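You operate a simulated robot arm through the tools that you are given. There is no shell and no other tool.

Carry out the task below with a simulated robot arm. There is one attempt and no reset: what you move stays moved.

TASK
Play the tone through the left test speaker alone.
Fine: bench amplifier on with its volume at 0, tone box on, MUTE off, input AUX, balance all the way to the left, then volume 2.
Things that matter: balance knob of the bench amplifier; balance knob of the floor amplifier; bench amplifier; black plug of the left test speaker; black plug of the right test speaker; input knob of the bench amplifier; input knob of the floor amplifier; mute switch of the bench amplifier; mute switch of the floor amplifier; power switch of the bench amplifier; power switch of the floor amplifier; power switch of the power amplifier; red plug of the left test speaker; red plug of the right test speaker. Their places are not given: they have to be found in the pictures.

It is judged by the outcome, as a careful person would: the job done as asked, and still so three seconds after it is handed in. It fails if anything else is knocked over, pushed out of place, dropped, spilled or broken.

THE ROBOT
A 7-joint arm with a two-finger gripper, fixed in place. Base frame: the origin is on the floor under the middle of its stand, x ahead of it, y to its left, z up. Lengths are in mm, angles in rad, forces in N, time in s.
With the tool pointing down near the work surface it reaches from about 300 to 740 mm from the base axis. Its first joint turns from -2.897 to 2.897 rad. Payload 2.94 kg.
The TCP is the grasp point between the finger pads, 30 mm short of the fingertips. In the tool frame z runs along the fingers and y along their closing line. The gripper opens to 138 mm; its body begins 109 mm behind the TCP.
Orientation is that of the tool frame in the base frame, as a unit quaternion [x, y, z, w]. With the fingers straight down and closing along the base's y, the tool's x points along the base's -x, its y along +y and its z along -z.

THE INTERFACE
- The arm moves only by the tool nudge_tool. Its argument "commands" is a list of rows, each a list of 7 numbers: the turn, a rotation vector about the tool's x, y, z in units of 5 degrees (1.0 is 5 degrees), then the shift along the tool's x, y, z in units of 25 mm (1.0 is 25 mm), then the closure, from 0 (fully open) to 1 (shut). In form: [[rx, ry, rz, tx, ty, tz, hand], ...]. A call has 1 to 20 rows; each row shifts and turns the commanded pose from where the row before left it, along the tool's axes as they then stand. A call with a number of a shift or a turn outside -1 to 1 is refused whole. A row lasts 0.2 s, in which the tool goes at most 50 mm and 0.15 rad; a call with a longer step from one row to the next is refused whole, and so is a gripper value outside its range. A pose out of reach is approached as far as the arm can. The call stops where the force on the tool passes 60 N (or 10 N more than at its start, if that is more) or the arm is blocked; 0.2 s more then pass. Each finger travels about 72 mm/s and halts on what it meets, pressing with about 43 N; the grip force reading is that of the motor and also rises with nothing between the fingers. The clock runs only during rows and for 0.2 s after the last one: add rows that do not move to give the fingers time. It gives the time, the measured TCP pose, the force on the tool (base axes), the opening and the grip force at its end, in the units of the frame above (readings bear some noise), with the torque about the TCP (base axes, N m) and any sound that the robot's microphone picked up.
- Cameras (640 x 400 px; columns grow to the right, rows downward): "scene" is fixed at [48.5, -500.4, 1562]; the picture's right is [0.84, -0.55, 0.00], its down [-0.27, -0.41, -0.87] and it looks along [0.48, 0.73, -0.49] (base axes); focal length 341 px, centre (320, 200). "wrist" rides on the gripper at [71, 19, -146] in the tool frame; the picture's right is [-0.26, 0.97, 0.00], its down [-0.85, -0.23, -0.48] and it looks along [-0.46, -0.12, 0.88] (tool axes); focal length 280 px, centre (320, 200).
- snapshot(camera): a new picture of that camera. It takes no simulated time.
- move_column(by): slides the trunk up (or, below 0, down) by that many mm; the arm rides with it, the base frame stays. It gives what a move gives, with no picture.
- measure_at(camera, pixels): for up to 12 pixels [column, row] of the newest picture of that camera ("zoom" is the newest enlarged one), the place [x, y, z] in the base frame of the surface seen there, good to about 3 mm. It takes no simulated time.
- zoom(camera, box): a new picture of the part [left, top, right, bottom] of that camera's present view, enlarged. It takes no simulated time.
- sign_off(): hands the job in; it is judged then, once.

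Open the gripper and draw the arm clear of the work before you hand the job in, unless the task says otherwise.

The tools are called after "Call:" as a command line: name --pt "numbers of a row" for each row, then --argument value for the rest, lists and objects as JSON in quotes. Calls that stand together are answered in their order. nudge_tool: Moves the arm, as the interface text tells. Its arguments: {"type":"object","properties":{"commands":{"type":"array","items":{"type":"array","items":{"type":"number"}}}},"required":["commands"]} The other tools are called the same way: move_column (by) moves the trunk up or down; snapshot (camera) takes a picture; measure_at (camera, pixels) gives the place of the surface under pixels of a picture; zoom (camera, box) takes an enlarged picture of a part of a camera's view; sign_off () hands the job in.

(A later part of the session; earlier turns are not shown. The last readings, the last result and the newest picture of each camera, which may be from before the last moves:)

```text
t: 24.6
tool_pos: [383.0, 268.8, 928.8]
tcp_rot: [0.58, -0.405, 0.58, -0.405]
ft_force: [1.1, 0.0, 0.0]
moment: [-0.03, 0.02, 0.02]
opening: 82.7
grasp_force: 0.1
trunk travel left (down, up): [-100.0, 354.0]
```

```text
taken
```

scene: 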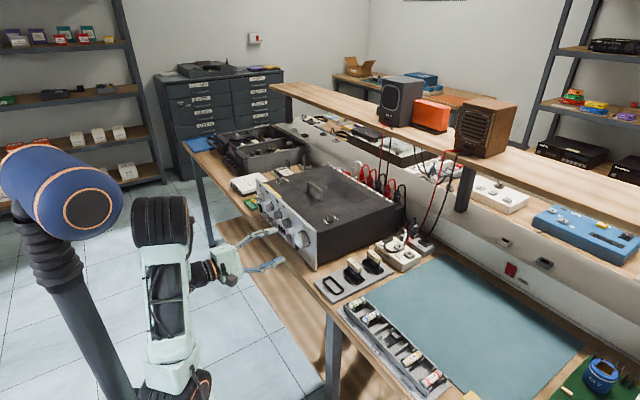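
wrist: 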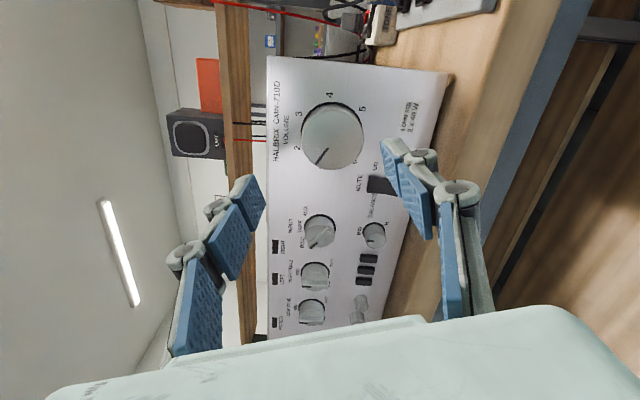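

Now the roll is −110° with a comfortable posture, and the picture shows the panel sideways with the VOLUME knob at (332,135). I zoom and refine the knob centre from this angle.

Call:
zoom --camera "wrist" --box '[270, 70, 398, 190]'

Call:
zoom --camera "wrist" --box '[270, 190, 420, 290]'

```text
3.33 times, centred on (334, 130) of wrist
```

zoom: 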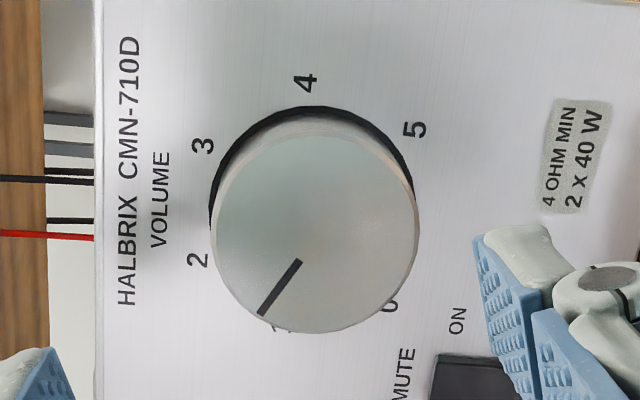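

```text
4.00 times, centred on (345, 240) of wrist
```

zoom: 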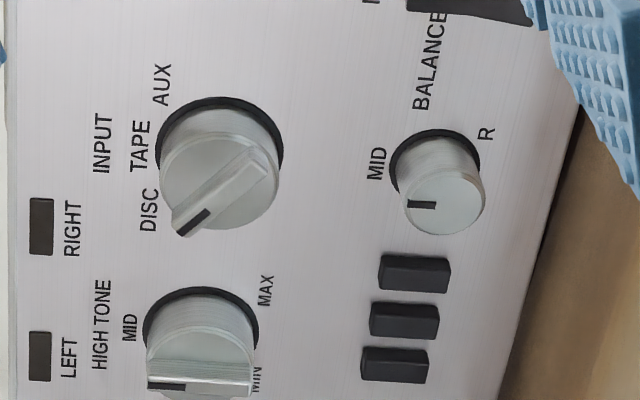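

INPUT is on DISC (AUX is ≈90° clockwise of it) and BALANCE is at MID. I measure the volume cap's rim points.

Call:
measure_at --camera "wrist" --pixels '[[304, 139], [361, 139], [332, 112], [332, 167], [332, 139], [328, 148], [318, 163], [290, 228], [345, 220], [336, 251], [373, 237], [320, 228]]'

```text
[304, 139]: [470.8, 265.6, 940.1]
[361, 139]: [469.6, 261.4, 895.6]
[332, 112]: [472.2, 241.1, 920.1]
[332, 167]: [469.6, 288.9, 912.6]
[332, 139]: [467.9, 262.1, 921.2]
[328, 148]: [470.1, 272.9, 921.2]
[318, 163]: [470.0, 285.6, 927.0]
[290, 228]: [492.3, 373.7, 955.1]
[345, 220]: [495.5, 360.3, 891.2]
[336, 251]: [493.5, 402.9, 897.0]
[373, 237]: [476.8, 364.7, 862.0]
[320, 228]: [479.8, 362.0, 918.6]
```

Volume knob centre ≈ (y 265.3, z 917.5). I align the tool axis with it and advance so the fingertips straddle the knob about 7 mm short of the panel.

Call:
nudge_tool --pt "0 0 0 -0.023 0.472 0 0.4" --pt "0 0 0 0 0 0.6 0.4" --pt "0 0 0 0 0 0.6 0.4" --pt "0 0 0 0 0 0.6 0.4" --pt "0 0 0 0 0 0.6 0.4" --pt "0 0 0 0 0 0.5 0.4"

Call:
snapshot --camera "wrist"

Call:
snapshot --camera "scene"

```text
t: 26.0
tool_pos: [457.1, 266.0, 917.4]
tcp_rot: [0.58, -0.405, 0.579, -0.405]
ft_force: [0.6, -0.7, 1.1]
moment: [0.06, 0.0, 0.02]
opening: 82.6
grasp_force: 0.0
trunk travel left (down, up): [-100.0, 354.0]
```

```text
taken
```

wrist: 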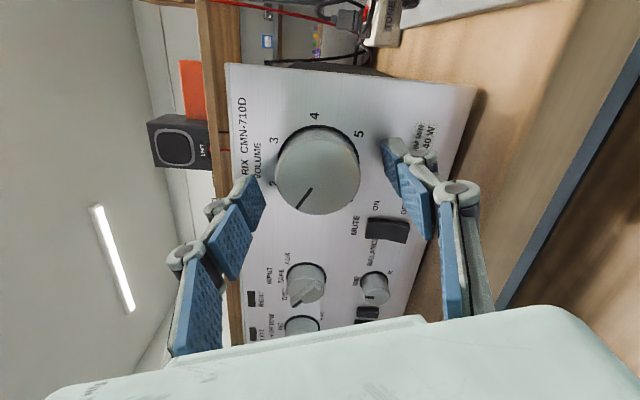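

```text
taken
```

scene: 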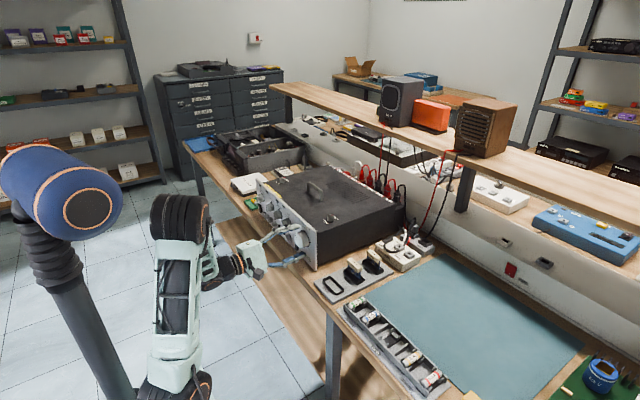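

The fingers straddle the VOLUME knob with no contact force. I close on it.

Call:
nudge_tool --pt "0 0 0 0 0 0 0.6" --pt "0 0 0 0 0 0 0.8" --pt "0 0 0 0 0 0 1" --pt "0 0 0 0 0 0 1" --pt "0 0 0 0 0 0 1"

Call:
snapshot --camera "wrist"

```text
t: 27.2
tool_pos: [456.9, 266.5, 917.2]
tcp_rot: [0.579, -0.405, 0.579, -0.407]
ft_force: [4.8, 2.2, 6.7]
moment: [0.01, -0.18, 0.09]
opening: 53.0
grasp_force: 44.5
trunk travel left (down, up): [-100.0, 354.0]
```

```text
taken
```

wrist: 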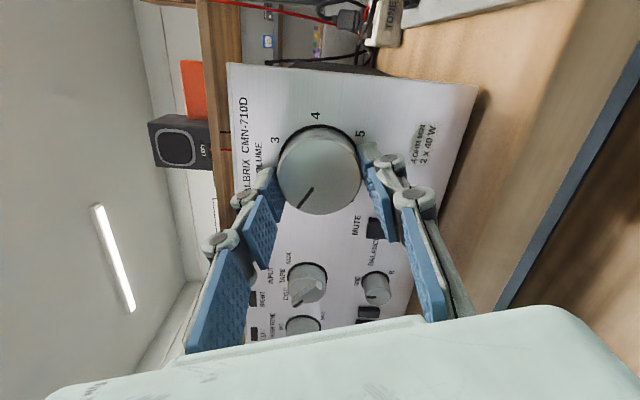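

The grip is on at 53 mm with low force. I turn counter-clockwise 35° first and check.

Call:
nudge_tool --pt "0 0 -1 0 0 0 1" --pt "0 0 -1 0 0 0 1" --pt "0 0 -1 0 0 0 1" --pt "0 0 -1 0 0 0 1" --pt "0 0 -1 0 0 0 1" --pt "0 0 -1 0 0 0 1" --pt "0 0 -1 0 0 0 1"

Call:
snapshot --camera "wrist"

Call:
snapshot --camera "scene"

```text
t: 28.8
tool_pos: [456.1, 265.8, 917.6]
tcp_rot: [0.675, -0.212, 0.674, -0.212]
ft_force: [23.4, 6.6, 9.5]
moment: [-0.03, -0.82, -0.16]
opening: 53.0
grasp_force: 45.1
trunk travel left (down, up): [-100.0, 354.0]
```

```text
taken
```

wrist: 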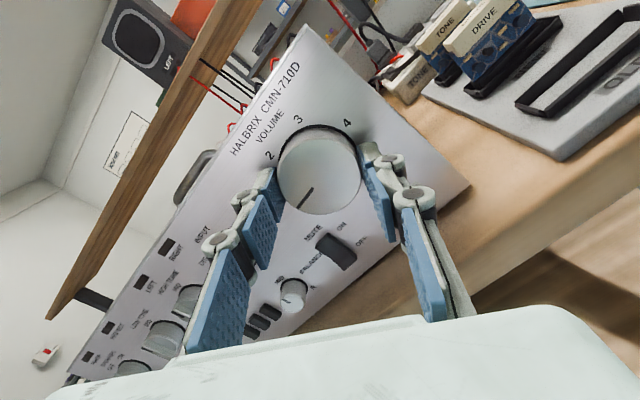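

```text
taken
```

scene: 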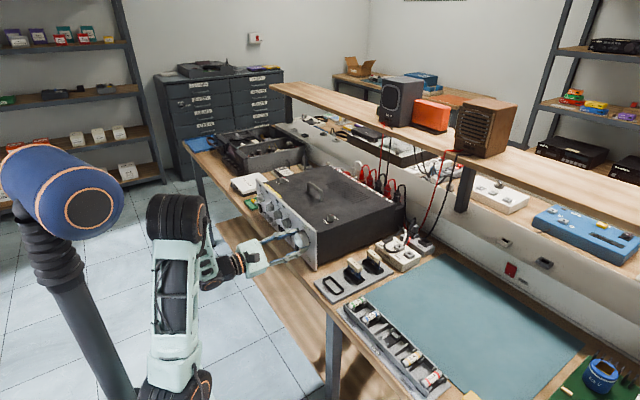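

The knob turns with the gripper; the x force crept up to 23 N (a slight pull outward). I continue 20°, easing forward a hair to relieve it.

Call:
nudge_tool --pt "0 0 -1 0 0 0.04 1" --pt "0 0 -1 0 0 0 1" --pt "0 0 -1 0 0 0 1" --pt "0 0 -1 0 0 0 1"

Call:
snapshot --camera "wrist"

```text
t: 29.8
tool_pos: [456.6, 265.8, 917.6]
tcp_rot: [0.701, -0.092, 0.701, -0.092]
ft_force: [10.6, -1.0, 7.4]
moment: [0.03, -0.21, 0.36]
opening: 52.9
grasp_force: 45.2
trunk travel left (down, up): [-100.0, 354.0]
```

```text
taken
```

wrist: 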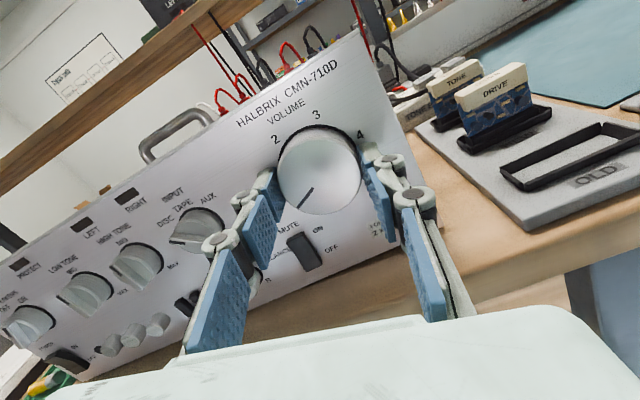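

55° turned so far; the pointer should be at about 120° left. I turn 15° more to reach 0.

Call:
nudge_tool --pt "0 0 -1 0 0 0 1" --pt "0 0 -1 0 0 0 1" --pt "0 0 -1 0 0 0 1" --pt "0 0 0 0 0 0 1"

Call:
zoom --camera "wrist" --box '[230, 80, 420, 280]'

```text
t: 30.8
tool_pos: [455.8, 265.1, 916.7]
tcp_rot: [0.707, 0.0, 0.707, 0.001]
ft_force: [13.0, -0.1, 5.3]
moment: [-0.03, -0.31, -0.29]
opening: 52.9
grasp_force: 45.2
trunk travel left (down, up): [-100.0, 354.0]
```

```text
2.00 times, centred on (325, 180) of wrist
```

zoom: 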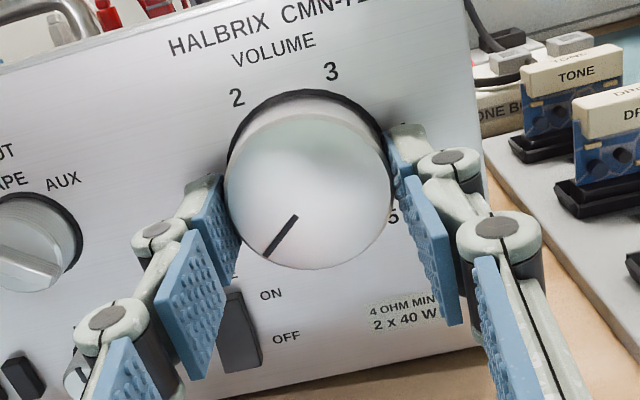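

The roll is at −180° with the camera on top (upright view); the pointer looks to be at about 130–135° left, i.e. near 0. I turn one more step to feel for the end stop.

Call:
nudge_tool --pt "0 0 -0.6 0 0 0 1" --pt "0 0 -0.6 0 0 0 1" --pt "0 0 0 0 0 0 1"

Call:
zoom --camera "wrist" --box '[230, 80, 420, 280]'

```text
t: 31.6
tool_pos: [456.0, 264.4, 916.3]
tcp_rot: [0.706, 0.037, 0.706, 0.038]
ft_force: [9.9, -3.5, 4.9]
moment: [0.44, -0.02, -0.04]
opening: 52.7
grasp_force: 45.1
trunk travel left (down, up): [-100.0, 354.0]
```

```text
2.00 times, centred on (325, 180) of wrist
```

zoom: 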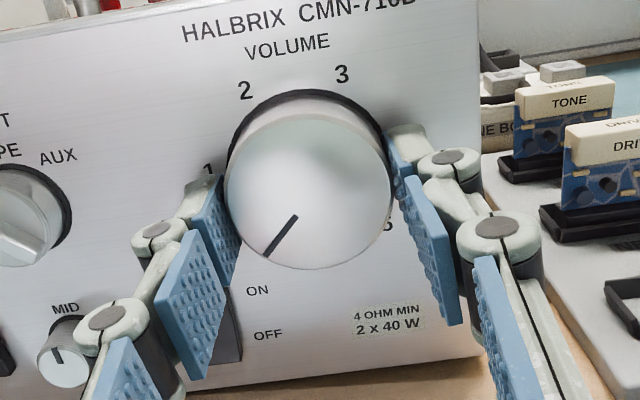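

The moment about x rose to 0.44 N·m, so the end stop at 0 is reached. I open the fingers and back away to verify.

Call:
nudge_tool --pt "0 0 0 0 0 0 0.7" --pt "0 0 0 0 0 0 0.4" --pt "0 0 0 0 0 0 0.4" --pt "0 0 0 0 0 -0.8 0.4" --pt "0 0 0 0 0 -0.8 0.4" --pt "0 0 0 0 0 -0.8 0.4" --pt "0 0 0 0 0 -0.8 0.4"

Call:
snapshot --camera "wrist"

Call:
zoom --camera "wrist" --box '[240, 100, 400, 220]'

```text
t: 33.2
tool_pos: [374.7, 264.5, 917.1]
tcp_rot: [0.706, 0.038, 0.706, 0.037]
ft_force: [-0.8, 0.1, 1.0]
moment: [0.0, 0.03, 0.01]
opening: 82.8
grasp_force: 0.0
trunk travel left (down, up): [-100.0, 354.0]
```

```text
taken
```

wrist: 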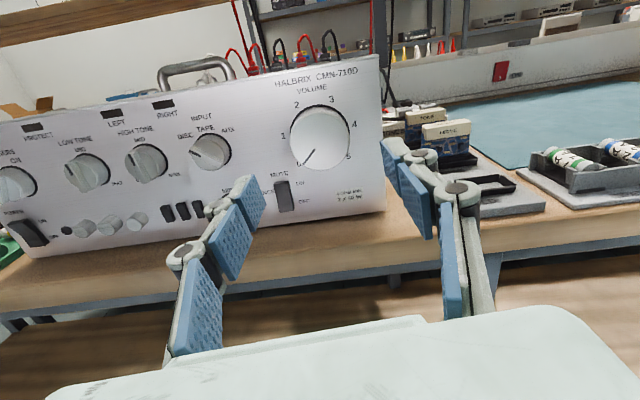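

```text
3.33 times, centred on (320, 160) of wrist
```

zoom: 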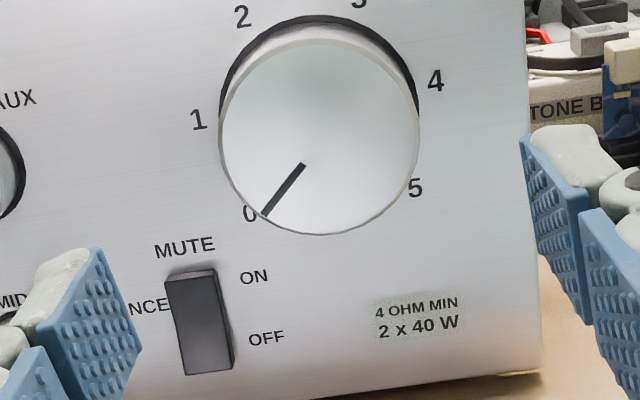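

VOLUME is at 0. Now I straighten the roll and move left, fingers closed, to stand in front of the POWER rocker near y≈604.

Call:
nudge_tool --pt "0 0 0.6 0 0 0 0.6" --pt "0 0 0.6 0 0 0 0.8" --pt "0 0 0 -0.1 -0.96 0 1" --pt "0 0 0 -0.1 -0.96 0 1" --pt "0 0 0 -0.1 -0.96 0 1" --pt "0 0 0 -0.1 -0.96 0 1" --pt "0 0 0 -0.1 -0.96 0 1" --pt "0 0 0 -0.1 -0.96 0 1" --pt "0 0 0 -0.1 -0.96 0 1" --pt "0 0 0 -0.1 -0.96 0 1" --pt "0 0 0 -0.1 -0.96 0 1" --pt "0 0 0 -0.1 -0.96 0 1" --pt "0 0 0 -0.1 -0.96 0 1" --pt "0 0 0 -0.1 -0.96 0 1"

Call:
snapshot --camera "wrist"

Call:
snapshot --camera "scene"

```text
t: 36.2
tool_pos: [375.3, 554.3, 888.1]
tcp_rot: [0.706, 0.001, 0.708, 0.0]
ft_force: [-0.5, -0.9, 0.5]
moment: [0.06, 0.01, -0.03]
opening: 0.1
grasp_force: 28.1
trunk travel left (down, up): [-100.0, 354.0]
```

```text
taken
```

wrist: 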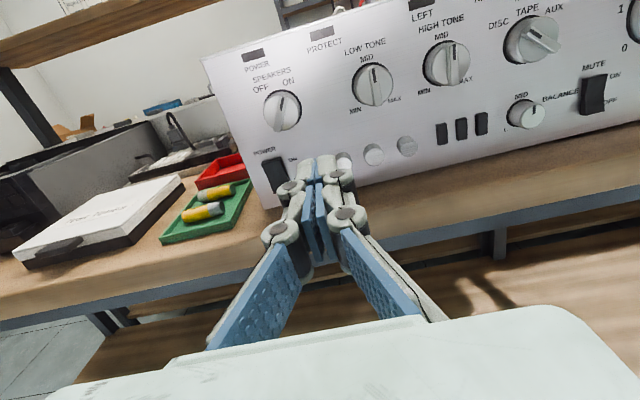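

```text
taken
```

scene: 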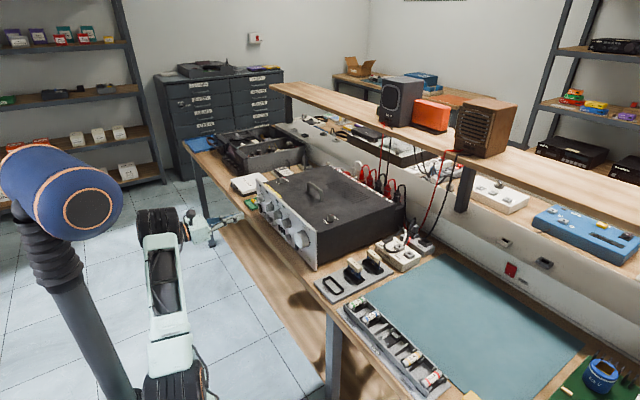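

The POWER rocker is at wrist pixel (275,172). I zoom in and measure it along with the speakers knob.

Call:
zoom --camera "wrist" --box '[230, 80, 358, 200]'

Call:
measure_at --camera "wrist" --pixels '[[272, 162], [276, 172], [281, 184], [267, 163], [283, 160], [275, 192], [281, 112], [271, 208], [260, 192], [310, 170], [322, 175], [335, 170]]'

```text
3.33 times, centred on (294, 140) of wrist
```

zoom: 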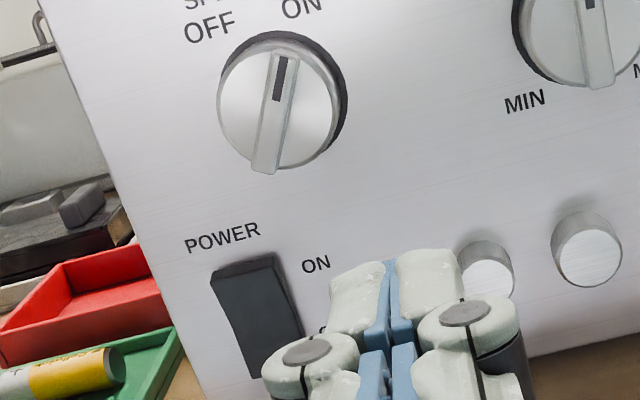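

```text
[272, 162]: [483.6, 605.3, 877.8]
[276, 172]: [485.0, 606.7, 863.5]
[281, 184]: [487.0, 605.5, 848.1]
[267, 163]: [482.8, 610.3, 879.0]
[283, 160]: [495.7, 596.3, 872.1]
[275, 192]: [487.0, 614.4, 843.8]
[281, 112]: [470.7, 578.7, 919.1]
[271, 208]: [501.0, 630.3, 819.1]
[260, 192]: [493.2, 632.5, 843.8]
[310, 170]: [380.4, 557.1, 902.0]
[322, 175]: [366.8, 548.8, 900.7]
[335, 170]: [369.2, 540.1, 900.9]
```

ON end of the POWER rocker is at (483, 606, 878). I line up the closed fingertips there and advance to just short of contact.

Call:
nudge_tool --pt "0 0 0 -0.15 -0.7 0 1" --pt "0 0 0 -0.15 -0.7 0 1" --pt "0 0 0 -0.02 -0.67 0 1" --pt "0 0 0 0 0 0.7 1" --pt "0 0 0 0 0 0.7 1" --pt "0 0 0 0 0 0.7 1" --pt "0 0 0 0 0 0.7 1"

Call:
snapshot --camera "wrist"

Call:
zoom --camera "wrist" --box '[250, 80, 390, 220]'

```text
t: 37.8
tool_pos: [446.9, 606.5, 878.8]
tcp_rot: [0.707, 0.001, 0.707, 0.0]
ft_force: [-0.4, 0.1, 0.2]
moment: [0.02, 0.01, -0.03]
opening: 0.0
grasp_force: 28.6
trunk travel left (down, up): [-100.0, 354.0]
```

```text
taken
```

wrist: 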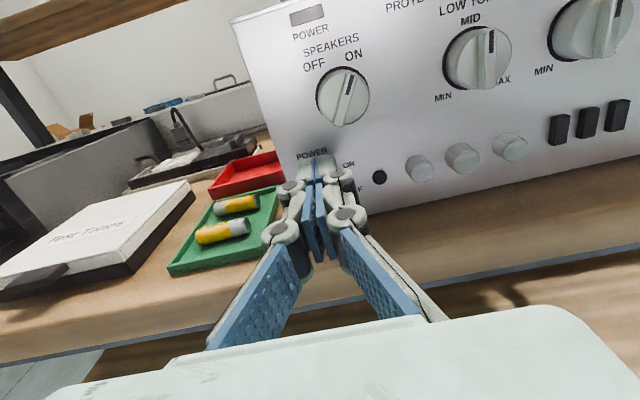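

```text
2.86 times, centred on (320, 150) of wrist
```

zoom: 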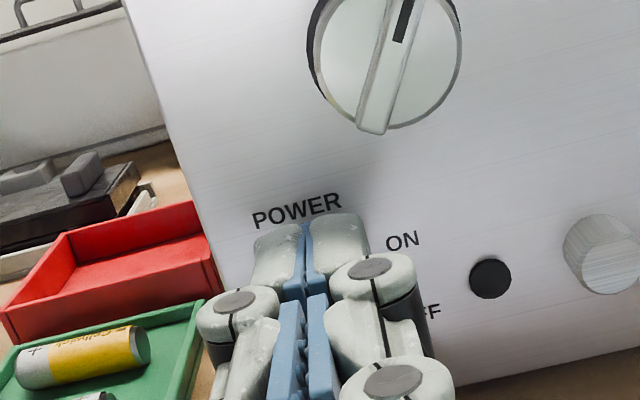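

The tips cover the rocker's upper half, clear of the speakers knob. I press forward in small steps.

Call:
nudge_tool --pt "0 0 0 0 0 0.12 1" --pt "0 0 0 0 0 0.12 1" --pt "0 0 0 0 0 0.08 1" --pt "0 0 0 0 0 0.08 1"

```text
t: 38.8
tool_pos: [455.9, 605.7, 878.6]
tcp_rot: [0.707, 0.0, 0.707, 0.0]
ft_force: [-0.7, -0.6, 0.1]
moment: [0.01, 0.02, -0.01]
opening: 0.0
grasp_force: 28.9
trunk travel left (down, up): [-100.0, 354.0]
```

No contact yet at x=456. I continue with 1.5–2 mm steps.

Call:
nudge_tool --pt "0 0 0 0 0 0.08 1" --pt "0 0 0 0 0 0.08 1" --pt "0 0 0 0 0 0 1"

Call:
zoom --camera "wrist" --box '[250, 80, 390, 220]'

```text
t: 39.6
tool_pos: [459.8, 605.1, 878.5]
tcp_rot: [0.707, 0.001, 0.707, -0.001]
ft_force: [-0.7, -0.5, 1.0]
moment: [0.04, -0.04, 0.03]
opening: 6.2
grasp_force: 28.4
trunk travel left (down, up): [-100.0, 354.0]
```

```text
2.86 times, centred on (320, 150) of wrist
```

zoom: 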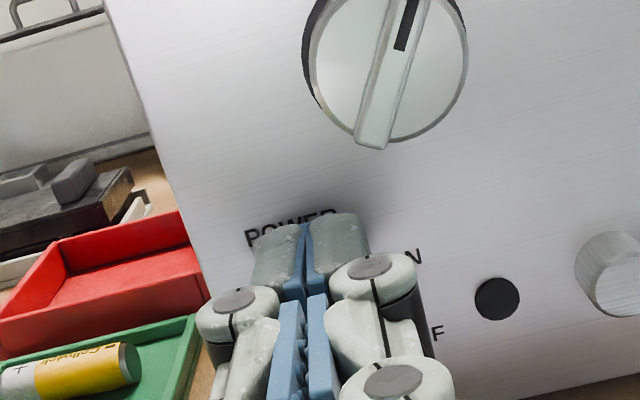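

The fingers spread slightly (6 mm) on contact, with little net force. I back off to see whether the rocker flipped.

Call:
nudge_tool --pt "0 0 0 0 0 -0.5 1" --pt "0 0 0 0 0 -0.8 1" --pt "0 0 0 0 0.8 -0.8 1" --pt "0 0 0 0 0.8 -0.4 1"

Call:
snapshot --camera "wrist"

Call:
zoom --camera "wrist" --box '[220, 20, 360, 200]'

```text
t: 40.6
tool_pos: [398.1, 564.0, 879.9]
tcp_rot: [0.707, 0.0, 0.707, 0.0]
ft_force: [0.0, -0.1, -0.8]
moment: [-0.01, -0.03, 0.02]
opening: 0.0
grasp_force: 27.8
trunk travel left (down, up): [-100.0, 354.0]
```

```text
taken
```

wrist: 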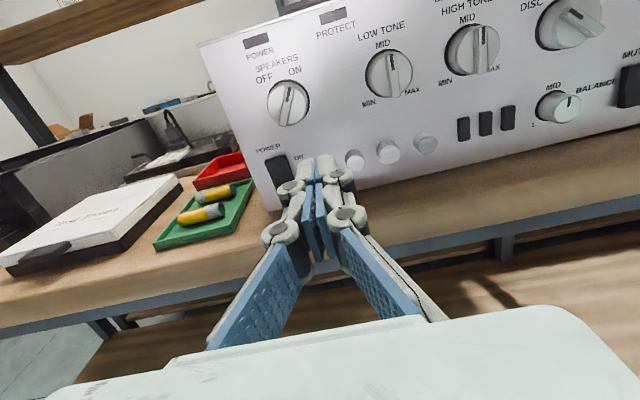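

```text
2.22 times, centred on (290, 110) of wrist
```

zoom: 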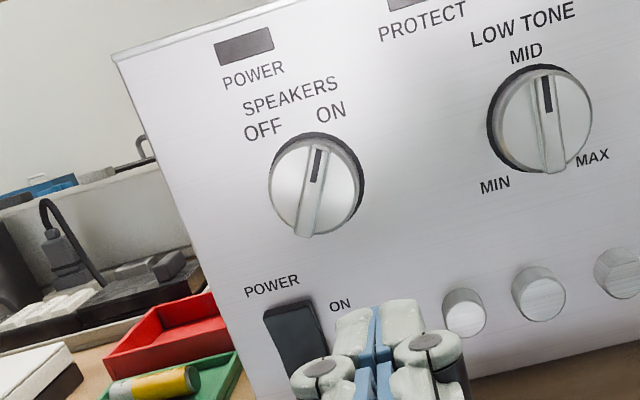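

The POWER lamp is still dark. I measure the rocker's two ends again.

Call:
measure_at --camera "wrist" --pixels '[[273, 160], [276, 168], [280, 176], [281, 182], [268, 160], [284, 160], [262, 40]]'

Call:
zoom --camera "wrist" --box '[250, 140, 314, 190]'

```text
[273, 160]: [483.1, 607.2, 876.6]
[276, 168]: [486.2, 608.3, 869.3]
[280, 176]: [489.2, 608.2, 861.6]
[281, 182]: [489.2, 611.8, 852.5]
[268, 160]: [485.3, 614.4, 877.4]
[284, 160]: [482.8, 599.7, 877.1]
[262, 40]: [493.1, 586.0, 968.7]
```

```text
8.00 times, centred on (282, 165) of wrist
```

zoom: 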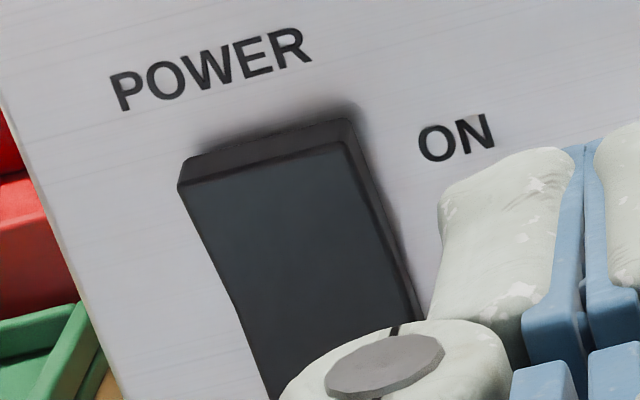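

The rocker is still in its OFF position; the contact was right on the seam between the fingers, and it pried them apart. I'll shift so that just one fingertip lands on the rocker (TCP y≈616) and press again slowly.

Call:
nudge_tool --pt "0 0 0 0.03 -0.7 0 1" --pt "0 0 0 0.03 -0.7 0 1" --pt "0 0 0 0 -0.68 0 1" --pt "0 0 0 0 0 0.7 1" --pt "0 0 0 0 0 0.7 1" --pt "0 0 0 0 0 0.68 1" --pt "0 0 0 0 0 0 1"

Call:
zoom --camera "wrist" --box '[250, 80, 390, 220]'

```text
t: 42.2
tool_pos: [449.6, 615.9, 880.1]
tcp_rot: [0.706, 0.0, 0.708, 0.0]
ft_force: [-0.8, 0.7, -0.4]
moment: [0.01, 0.01, 0.01]
opening: 0.1
grasp_force: 27.9
trunk travel left (down, up): [-100.0, 354.0]
```

```text
2.86 times, centred on (320, 150) of wrist
```

zoom: 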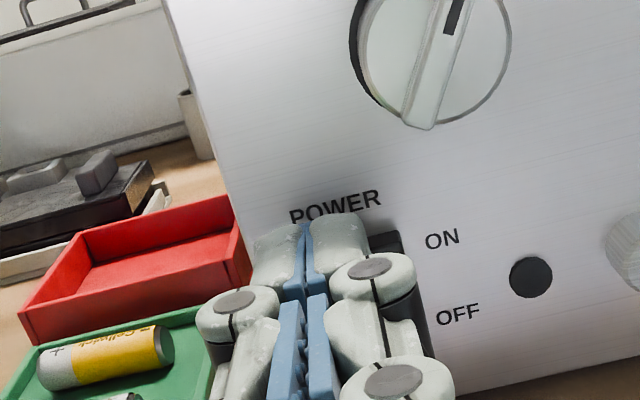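

The right fingertip is in front of the rocker. I press in 1.5 mm steps.

Call:
nudge_tool --pt "0 0 0 0 0 0.12 1" --pt "0 0 0 0 0 0.06 1" --pt "0 0 0 0 0 0.06 1" --pt "0 0 0 0 0 0.06 1" --pt "0 0 0 0 0 0.06 1"

Call:
zoom --camera "wrist" --box '[250, 80, 390, 220]'

```text
t: 43.4
tool_pos: [458.7, 617.1, 881.5]
tcp_rot: [0.707, 0.001, 0.707, 0.0]
ft_force: [-1.1, -0.4, -0.2]
moment: [0.02, -0.04, -0.07]
opening: 0.0
grasp_force: 28.9
trunk travel left (down, up): [-100.0, 354.0]
```

```text
2.86 times, centred on (320, 150) of wrist
```

zoom: 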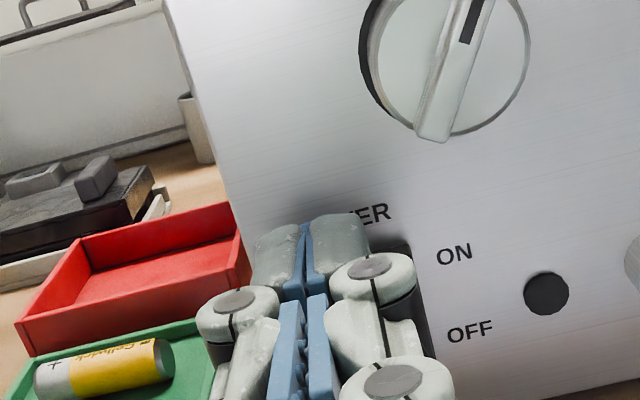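

Still only a small force at x=458.7. I push a further 3 mm in small steps.

Call:
nudge_tool --pt "0 0 0 0 0 0.06 1" --pt "0 0 0 0 0 0.06 1" --pt "0 0 0 0 0 0 1"

Call:
zoom --camera "wrist" --box '[240, 0, 400, 220]'

```text
t: 44.2
tool_pos: [460.9, 617.5, 880.5]
tcp_rot: [0.707, 0.001, 0.707, 0.0]
ft_force: [-4.5, -2.4, -0.5]
moment: [-0.04, 0.06, -0.06]
opening: 0.0
grasp_force: 28.0
trunk travel left (down, up): [-100.0, 354.0]
```

```text
1.82 times, centred on (320, 110) of wrist
```

zoom: 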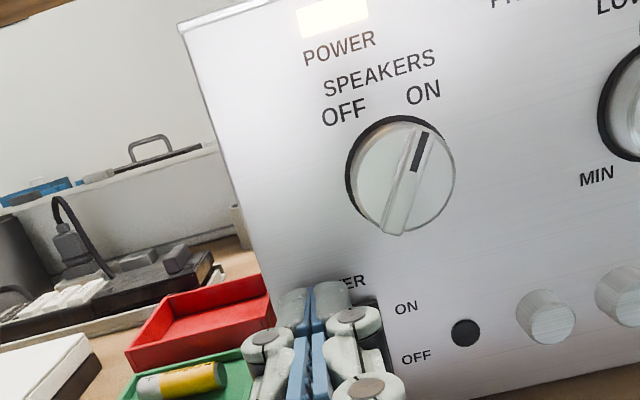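

The POWER lamp lit up (bright at the top). I back straight off and check the switch and lamps.

Call:
nudge_tool --pt "0 0 0 0 0 -0.5 1" --pt "0 0 0 0 0 -0.9 1" --pt "0 0 0 0 0 -0.9 1" --pt "0 0 0 0 0.5 -0.9 1" --pt "0 0 0 0 0.9 -0.5 1" --pt "0 0 0 0 0.9 0 1" --pt "0 0 0 0 0.9 0 1" --pt "0 0 0 0 0.9 0 1"

Call:
snapshot --camera "wrist"

Call:
snapshot --camera "scene"

```text
t: 46.0
tool_pos: [368.7, 515.1, 880.7]
tcp_rot: [0.707, 0.0, 0.707, 0.0]
ft_force: [0.0, 0.0, -1.0]
moment: [-0.04, 0.0, -0.02]
opening: 0.1
grasp_force: 28.5
trunk travel left (down, up): [-100.0, 354.0]
```

```text
taken
```

wrist: 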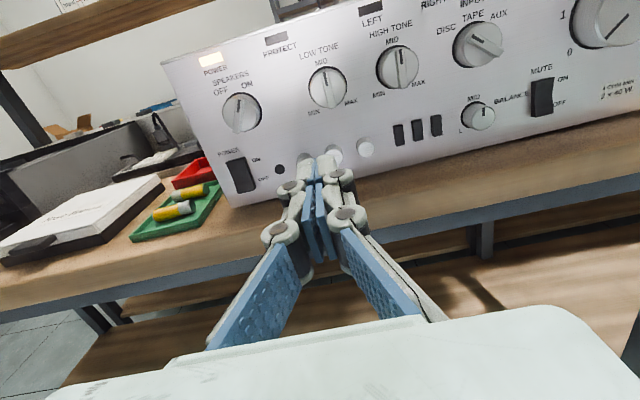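

```text
taken
```

scene: 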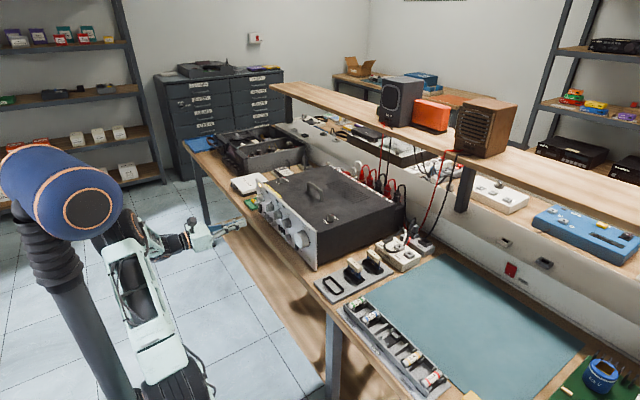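

The amp is on (POWER lamp lit) with volume at 0. Next is the tone box; I measure the gripper's own outline and the shelf to plan the reach past the amp's side.

Call:
measure_at --camera "wrist" --pixels '[[292, 188], [341, 178], [278, 233], [348, 213], [225, 330], [410, 300], [260, 262], [375, 245], [205, 345], [430, 315], [320, 340], [320, 165]]'

Call:
measure_at --camera "scene" --pixels '[[300, 92], [350, 115], [440, 150], [540, 190], [460, 190], [440, 195], [368, 262], [383, 262], [352, 270], [378, 275], [393, 258], [372, 257]]'

Call:
zoom --camera "scene" --box '[340, 220, 440, 290]'

```text
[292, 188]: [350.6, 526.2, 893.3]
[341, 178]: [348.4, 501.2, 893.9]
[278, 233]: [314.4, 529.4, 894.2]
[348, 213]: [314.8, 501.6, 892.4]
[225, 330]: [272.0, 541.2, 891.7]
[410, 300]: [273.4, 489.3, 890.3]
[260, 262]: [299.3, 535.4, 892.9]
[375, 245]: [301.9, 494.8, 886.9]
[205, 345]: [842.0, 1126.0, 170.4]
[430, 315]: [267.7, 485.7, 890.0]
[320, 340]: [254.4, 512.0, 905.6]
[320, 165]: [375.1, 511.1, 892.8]
```

```text
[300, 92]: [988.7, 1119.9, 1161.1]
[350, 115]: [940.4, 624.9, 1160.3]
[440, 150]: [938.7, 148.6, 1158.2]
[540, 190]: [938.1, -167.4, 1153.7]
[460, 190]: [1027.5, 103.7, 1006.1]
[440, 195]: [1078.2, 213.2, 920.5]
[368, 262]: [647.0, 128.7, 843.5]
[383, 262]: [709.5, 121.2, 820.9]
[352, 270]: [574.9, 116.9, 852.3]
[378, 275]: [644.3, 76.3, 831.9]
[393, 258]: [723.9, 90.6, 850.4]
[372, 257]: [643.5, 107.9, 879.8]
```

```text
5.71 times, centred on (390, 255) of scene
```

zoom: 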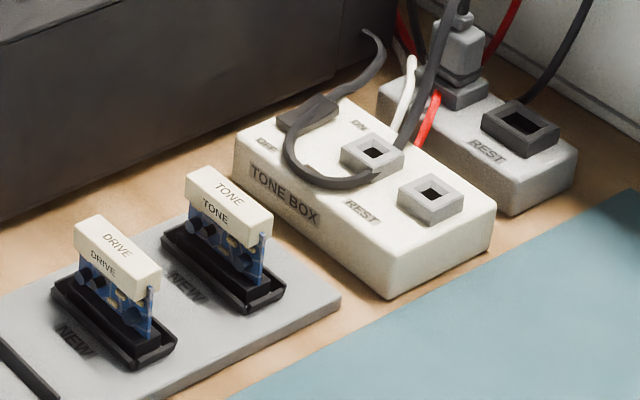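

The closed fingers are slender (±14–30 mm) up to the body 109 mm behind the TCP, so I can reach the tone box with a forward-tilted tool past the amp. First I raise the tool to z≈1030 and tilt it down-forward by 55°.

Call:
nudge_tool --pt "0 0 0 0.857 0.657 0 1" --pt "0 0 0 0.857 0.657 0 1" --pt "0 0 0 0.857 0.657 0 1" --pt "0 0 0 0.857 0.657 0 1" --pt "0 0 0 0.857 0.657 0 1" --pt "0 0 0 0.857 0.657 0 1" --pt "0 0 0 0.857 0.657 0 1" --pt "0 -1 0 0 0 0 1" --pt "0 -1 0 0 0 0 1" --pt "0 -1 0 0 0 0 1" --pt "0 -1 0 0 0 0 1" --pt "0 -1 0 0 0 0 1" --pt "0 -1 0 0 0 0 1" --pt "0 -1 0 0 0 0 1" --pt "0 -1 0 0 0 0 1" --pt "0 -1 0 0 0 0 1" --pt "0 -1 0 0 0 0 1" --pt "0 -1 0 0 0 0 1"

Call:
snapshot --camera "scene"

Call:
snapshot --camera "wrist"

```text
t: 49.8
tool_pos: [369.2, 400.2, 1028.5]
tcp_rot: [0.954, 0.0, 0.298, 0.002]
ft_force: [-0.3, 0.1, -0.6]
moment: [0.04, 0.0, -0.01]
opening: 0.0
grasp_force: 29.1
trunk travel left (down, up): [-100.0, 354.0]
```

```text
taken
```

scene: 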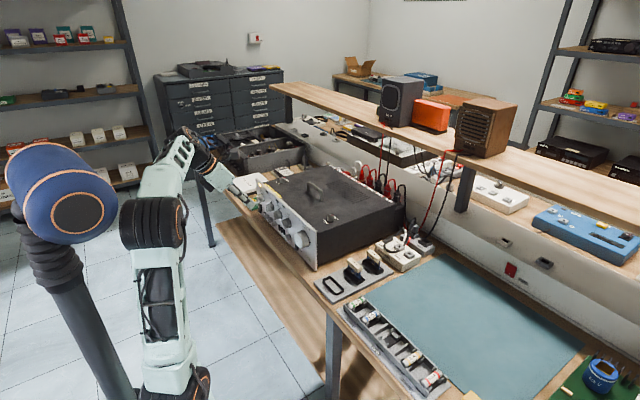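

```text
taken
```

wrist: 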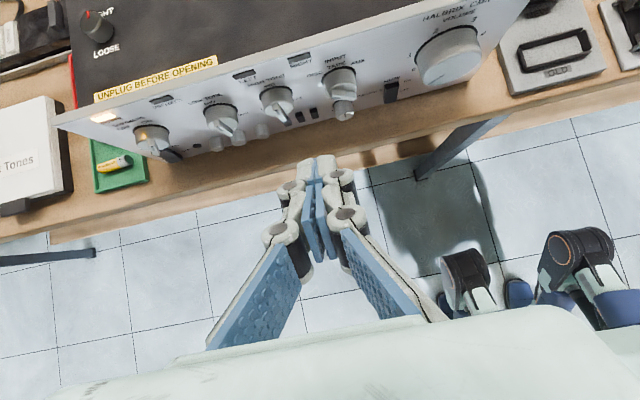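

The tool now points down-forward at 35° from vertical. I swing over to the right of the amp, in front of the tone box, staying at z≈1050.

Call:
nudge_tool --pt "0 0 0 0.461 0.829 0.243 1" --pt "0 0 0 0.461 0.829 0.243 1" --pt "0 0 0 0.461 0.829 0.243 1" --pt "0 0 0 0.461 0.829 0.243 1" --pt "0 0 0 0.461 0.829 0.243 1" --pt "0 0 0 0.461 0.829 0.243 1" --pt "0 0 0 0.461 0.829 0.243 1" --pt "0 0 0 0.461 0.829 0.243 1" --pt "0 0 0 0.461 0.829 0.243 1" --pt "0 0 0 0.461 0.829 0.243 1" --pt "0 0 0 0.461 0.829 0.243 1" --pt "0 0 0 0.461 0.829 0.243 1" --pt "0 0 0 0.461 0.829 0.243 1" --pt "0 0 0 0.461 0.829 0.243 1"

Call:
snapshot --camera "scene"

Call:
snapshot --camera "wrist"

```text
t: 52.8
tool_pos: [551.3, 109.5, 1051.7]
tcp_rot: [0.954, 0.001, 0.3, -0.001]
ft_force: [0.4, 0.0, -0.2]
moment: [0.0, -0.01, 0.0]
opening: 0.0
grasp_force: 28.1
trunk travel left (down, up): [-100.0, 354.0]
```

```text
taken
```

scene: 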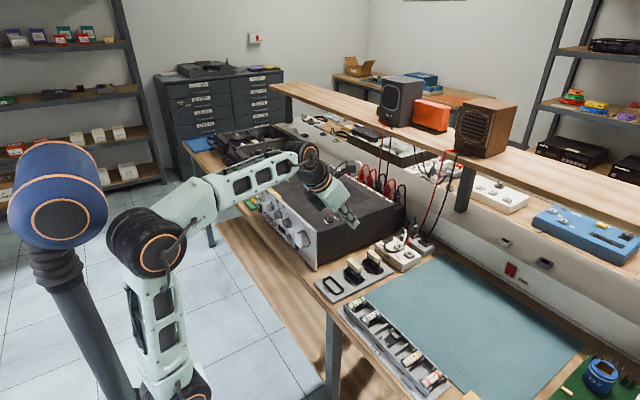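

```text
taken
```

wrist: 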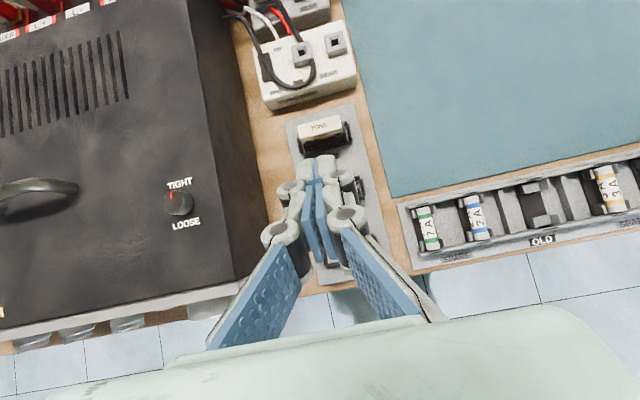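

The tone box shows at wrist (300,65). I zoom and measure the rocker and amp side.

Call:
zoom --camera "wrist" --box '[230, 0, 370, 110]'

Call:
measure_at --camera "wrist" --pixels '[[262, 50], [266, 60], [270, 70], [272, 78], [258, 62], [275, 65], [232, 60], [240, 110], [302, 55], [325, 132], [285, 45], [300, 95]]'

```text
3.64 times, centred on (300, 55) of wrist
```

zoom: 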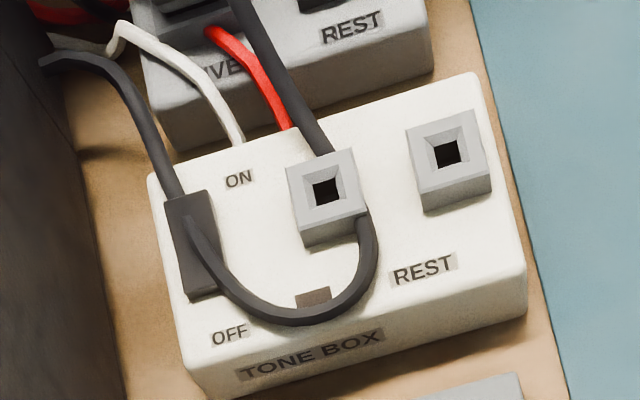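

```text
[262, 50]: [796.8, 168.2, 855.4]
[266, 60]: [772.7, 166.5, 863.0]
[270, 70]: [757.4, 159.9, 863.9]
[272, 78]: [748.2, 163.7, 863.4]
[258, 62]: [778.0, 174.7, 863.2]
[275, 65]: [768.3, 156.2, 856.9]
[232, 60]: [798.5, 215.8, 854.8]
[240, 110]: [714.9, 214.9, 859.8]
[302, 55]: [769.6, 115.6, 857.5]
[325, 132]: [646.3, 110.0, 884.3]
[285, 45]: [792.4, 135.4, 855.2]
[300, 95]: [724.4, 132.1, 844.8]
```

I measure rocker corners on the zoomed picture: ON end near (187,205), OFF end near (205,288).

Call:
measure_at --camera "zoom" --pixels '[[174, 208], [187, 204], [200, 198], [180, 235], [190, 270], [200, 288], [215, 280], [187, 193], [168, 203], [212, 240], [195, 225], [150, 130]]'

```text
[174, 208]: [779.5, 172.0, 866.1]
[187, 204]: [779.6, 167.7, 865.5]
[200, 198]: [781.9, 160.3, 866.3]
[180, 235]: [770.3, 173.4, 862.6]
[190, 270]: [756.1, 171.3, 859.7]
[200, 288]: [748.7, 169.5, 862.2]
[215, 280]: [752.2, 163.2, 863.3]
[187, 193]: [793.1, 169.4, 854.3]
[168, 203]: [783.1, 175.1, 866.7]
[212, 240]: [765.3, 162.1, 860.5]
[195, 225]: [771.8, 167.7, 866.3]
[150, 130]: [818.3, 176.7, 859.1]
```

Rocker: x 746–785, y 160–175, ON end top at about (780,167.5,866). I yaw the tool 20° so that its body leans away from the amp, then hover above the ON end.

Call:
nudge_tool --pt "0.57 0 -0.82 0 0 0 1" --pt "0.57 0 -0.82 0 0 0 1" --pt "0.57 0 -0.82 0 0 0 1" --pt "0.57 0 -0.82 0 0 0 1" --pt "0 0 0 0.419 0.106 0.829 1" --pt "0 0 0 0.419 0.106 0.829 1" --pt "0 0 0 0.419 0.106 0.829 1" --pt "0 0 0 0.419 0.106 0.829 1" --pt "0 0 0 0.419 0.106 0.829 1" --pt "0 0 0 0.419 0.106 0.829 1"

Call:
snapshot --camera "wrist"

Call:
snapshot --camera "scene"

```text
t: 55.0
tool_pos: [666.3, 126.3, 1024.5]
tcp_rot: [0.936, 0.13, 0.324, -0.039]
ft_force: [0.0, 0.2, 0.3]
moment: [0.02, -0.04, -0.01]
opening: 0.1
grasp_force: 28.4
out of reach, approached as far as the arm can: row 2, 3, 4
trunk travel left (down, up): [-100.0, 354.0]
```

```text
taken
```

wrist: 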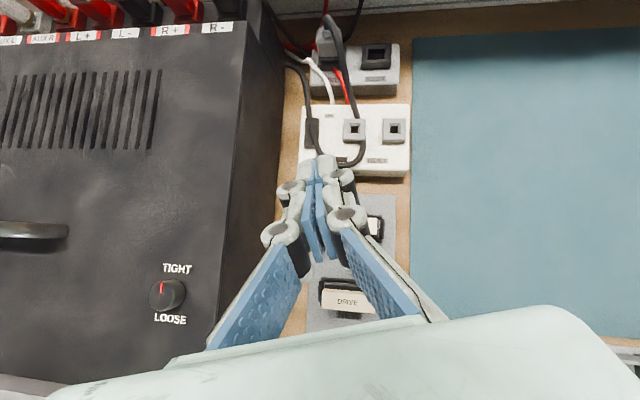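

```text
taken
```

scene: 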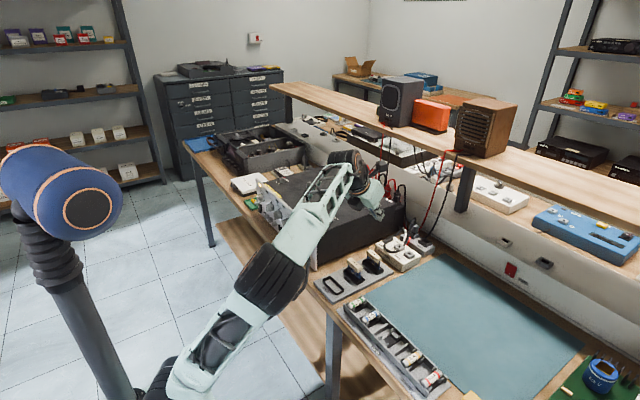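

The arm had to contort (elbow now at scene (270,275)). I check how near the elbow is to the bench before deciding on the trunk height.

Call:
measure_at --camera "scene" --pixels '[[270, 275], [285, 295], [300, 275], [240, 290], [320, 215], [350, 170], [200, 370], [225, 330], [370, 200]]'

Call:
zoom --camera "scene" --box '[160, 140, 420, 400]'

```text
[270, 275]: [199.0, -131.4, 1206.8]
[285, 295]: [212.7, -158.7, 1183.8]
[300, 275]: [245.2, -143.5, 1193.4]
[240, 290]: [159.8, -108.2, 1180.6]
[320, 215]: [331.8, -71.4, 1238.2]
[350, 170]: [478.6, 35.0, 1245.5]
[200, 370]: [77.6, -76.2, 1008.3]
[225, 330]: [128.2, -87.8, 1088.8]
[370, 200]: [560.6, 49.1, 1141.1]
```

```text
1.54 times, centred on (290, 270) of scene
```

zoom: 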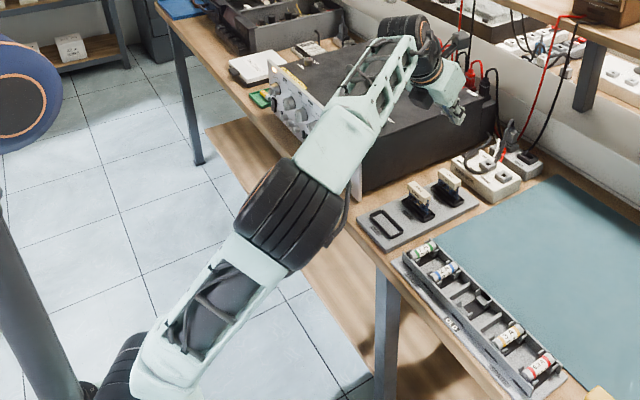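

The elbow is at (210,−135,1200), high and free of the bench, so this is fine. I continue toward a hover about 25 mm above the ON end of the rocker.

Call:
nudge_tool --pt "0 0 0 0.126 -0.022 0.849 1" --pt "0 0 0 0.126 -0.022 0.849 1" --pt "0 0 0 0.126 -0.022 0.849 1" --pt "0 0 0 0.126 -0.022 0.849 1" --pt "0 0 0 0.126 -0.022 0.849 1"

Call:
snapshot --camera "wrist"

Call:
snapshot --camera "scene"

```text
t: 56.2
tool_pos: [740.2, 148.4, 949.3]
tcp_rot: [0.937, 0.13, 0.323, -0.039]
ft_force: [0.0, 0.8, 0.6]
moment: [0.02, -0.03, 0.02]
opening: 0.1
grasp_force: 28.7
trunk travel left (down, up): [-100.0, 354.0]
```

```text
taken
```

wrist: 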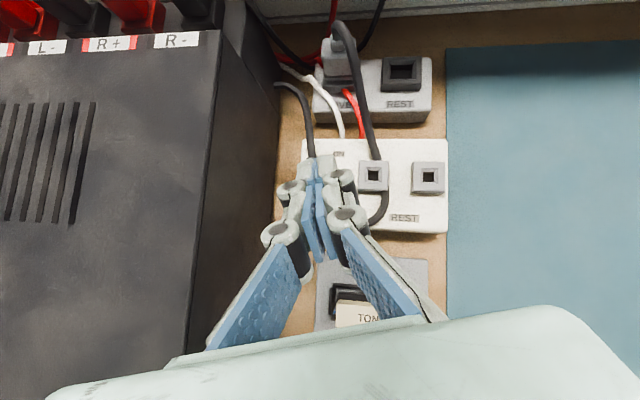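

```text
taken
```

scene: 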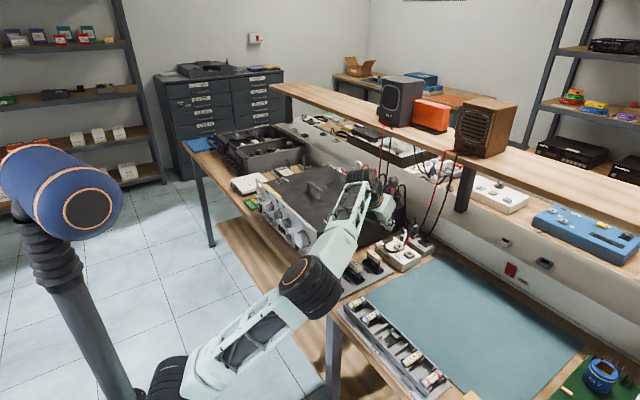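

I check the elbow and forearm clearance again as they dropped lower, at scene (310,285) and (345,225).

Call:
measure_at --camera "scene" --pixels '[[310, 285], [325, 310], [300, 265], [335, 245], [350, 215], [365, 185], [240, 340], [325, 290]]'

Call:
zoom --camera "scene" --box '[230, 150, 430, 350]'

Call:
zoom --camera "wrist" --box '[240, 60, 420, 200]'

```text
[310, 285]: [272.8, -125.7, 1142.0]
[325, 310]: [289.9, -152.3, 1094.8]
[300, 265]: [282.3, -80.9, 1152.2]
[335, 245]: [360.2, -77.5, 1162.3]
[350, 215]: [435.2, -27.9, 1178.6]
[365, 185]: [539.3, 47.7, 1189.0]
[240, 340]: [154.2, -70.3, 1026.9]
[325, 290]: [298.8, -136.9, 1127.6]
```

```text
2.00 times, centred on (330, 250) of scene
```

zoom: 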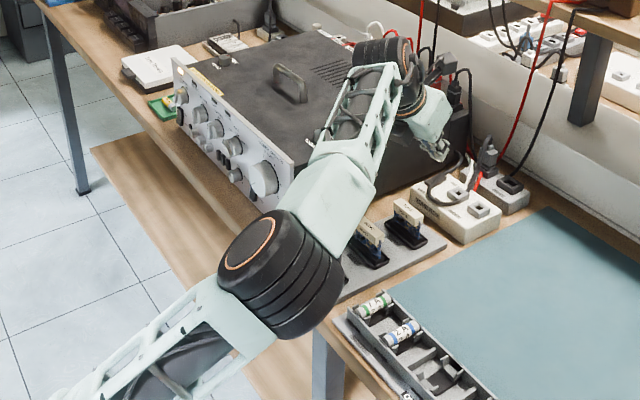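

```text
2.86 times, centred on (330, 130) of wrist
```

zoom: 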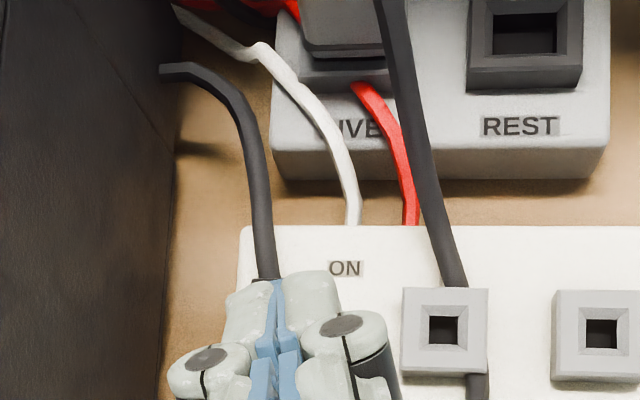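

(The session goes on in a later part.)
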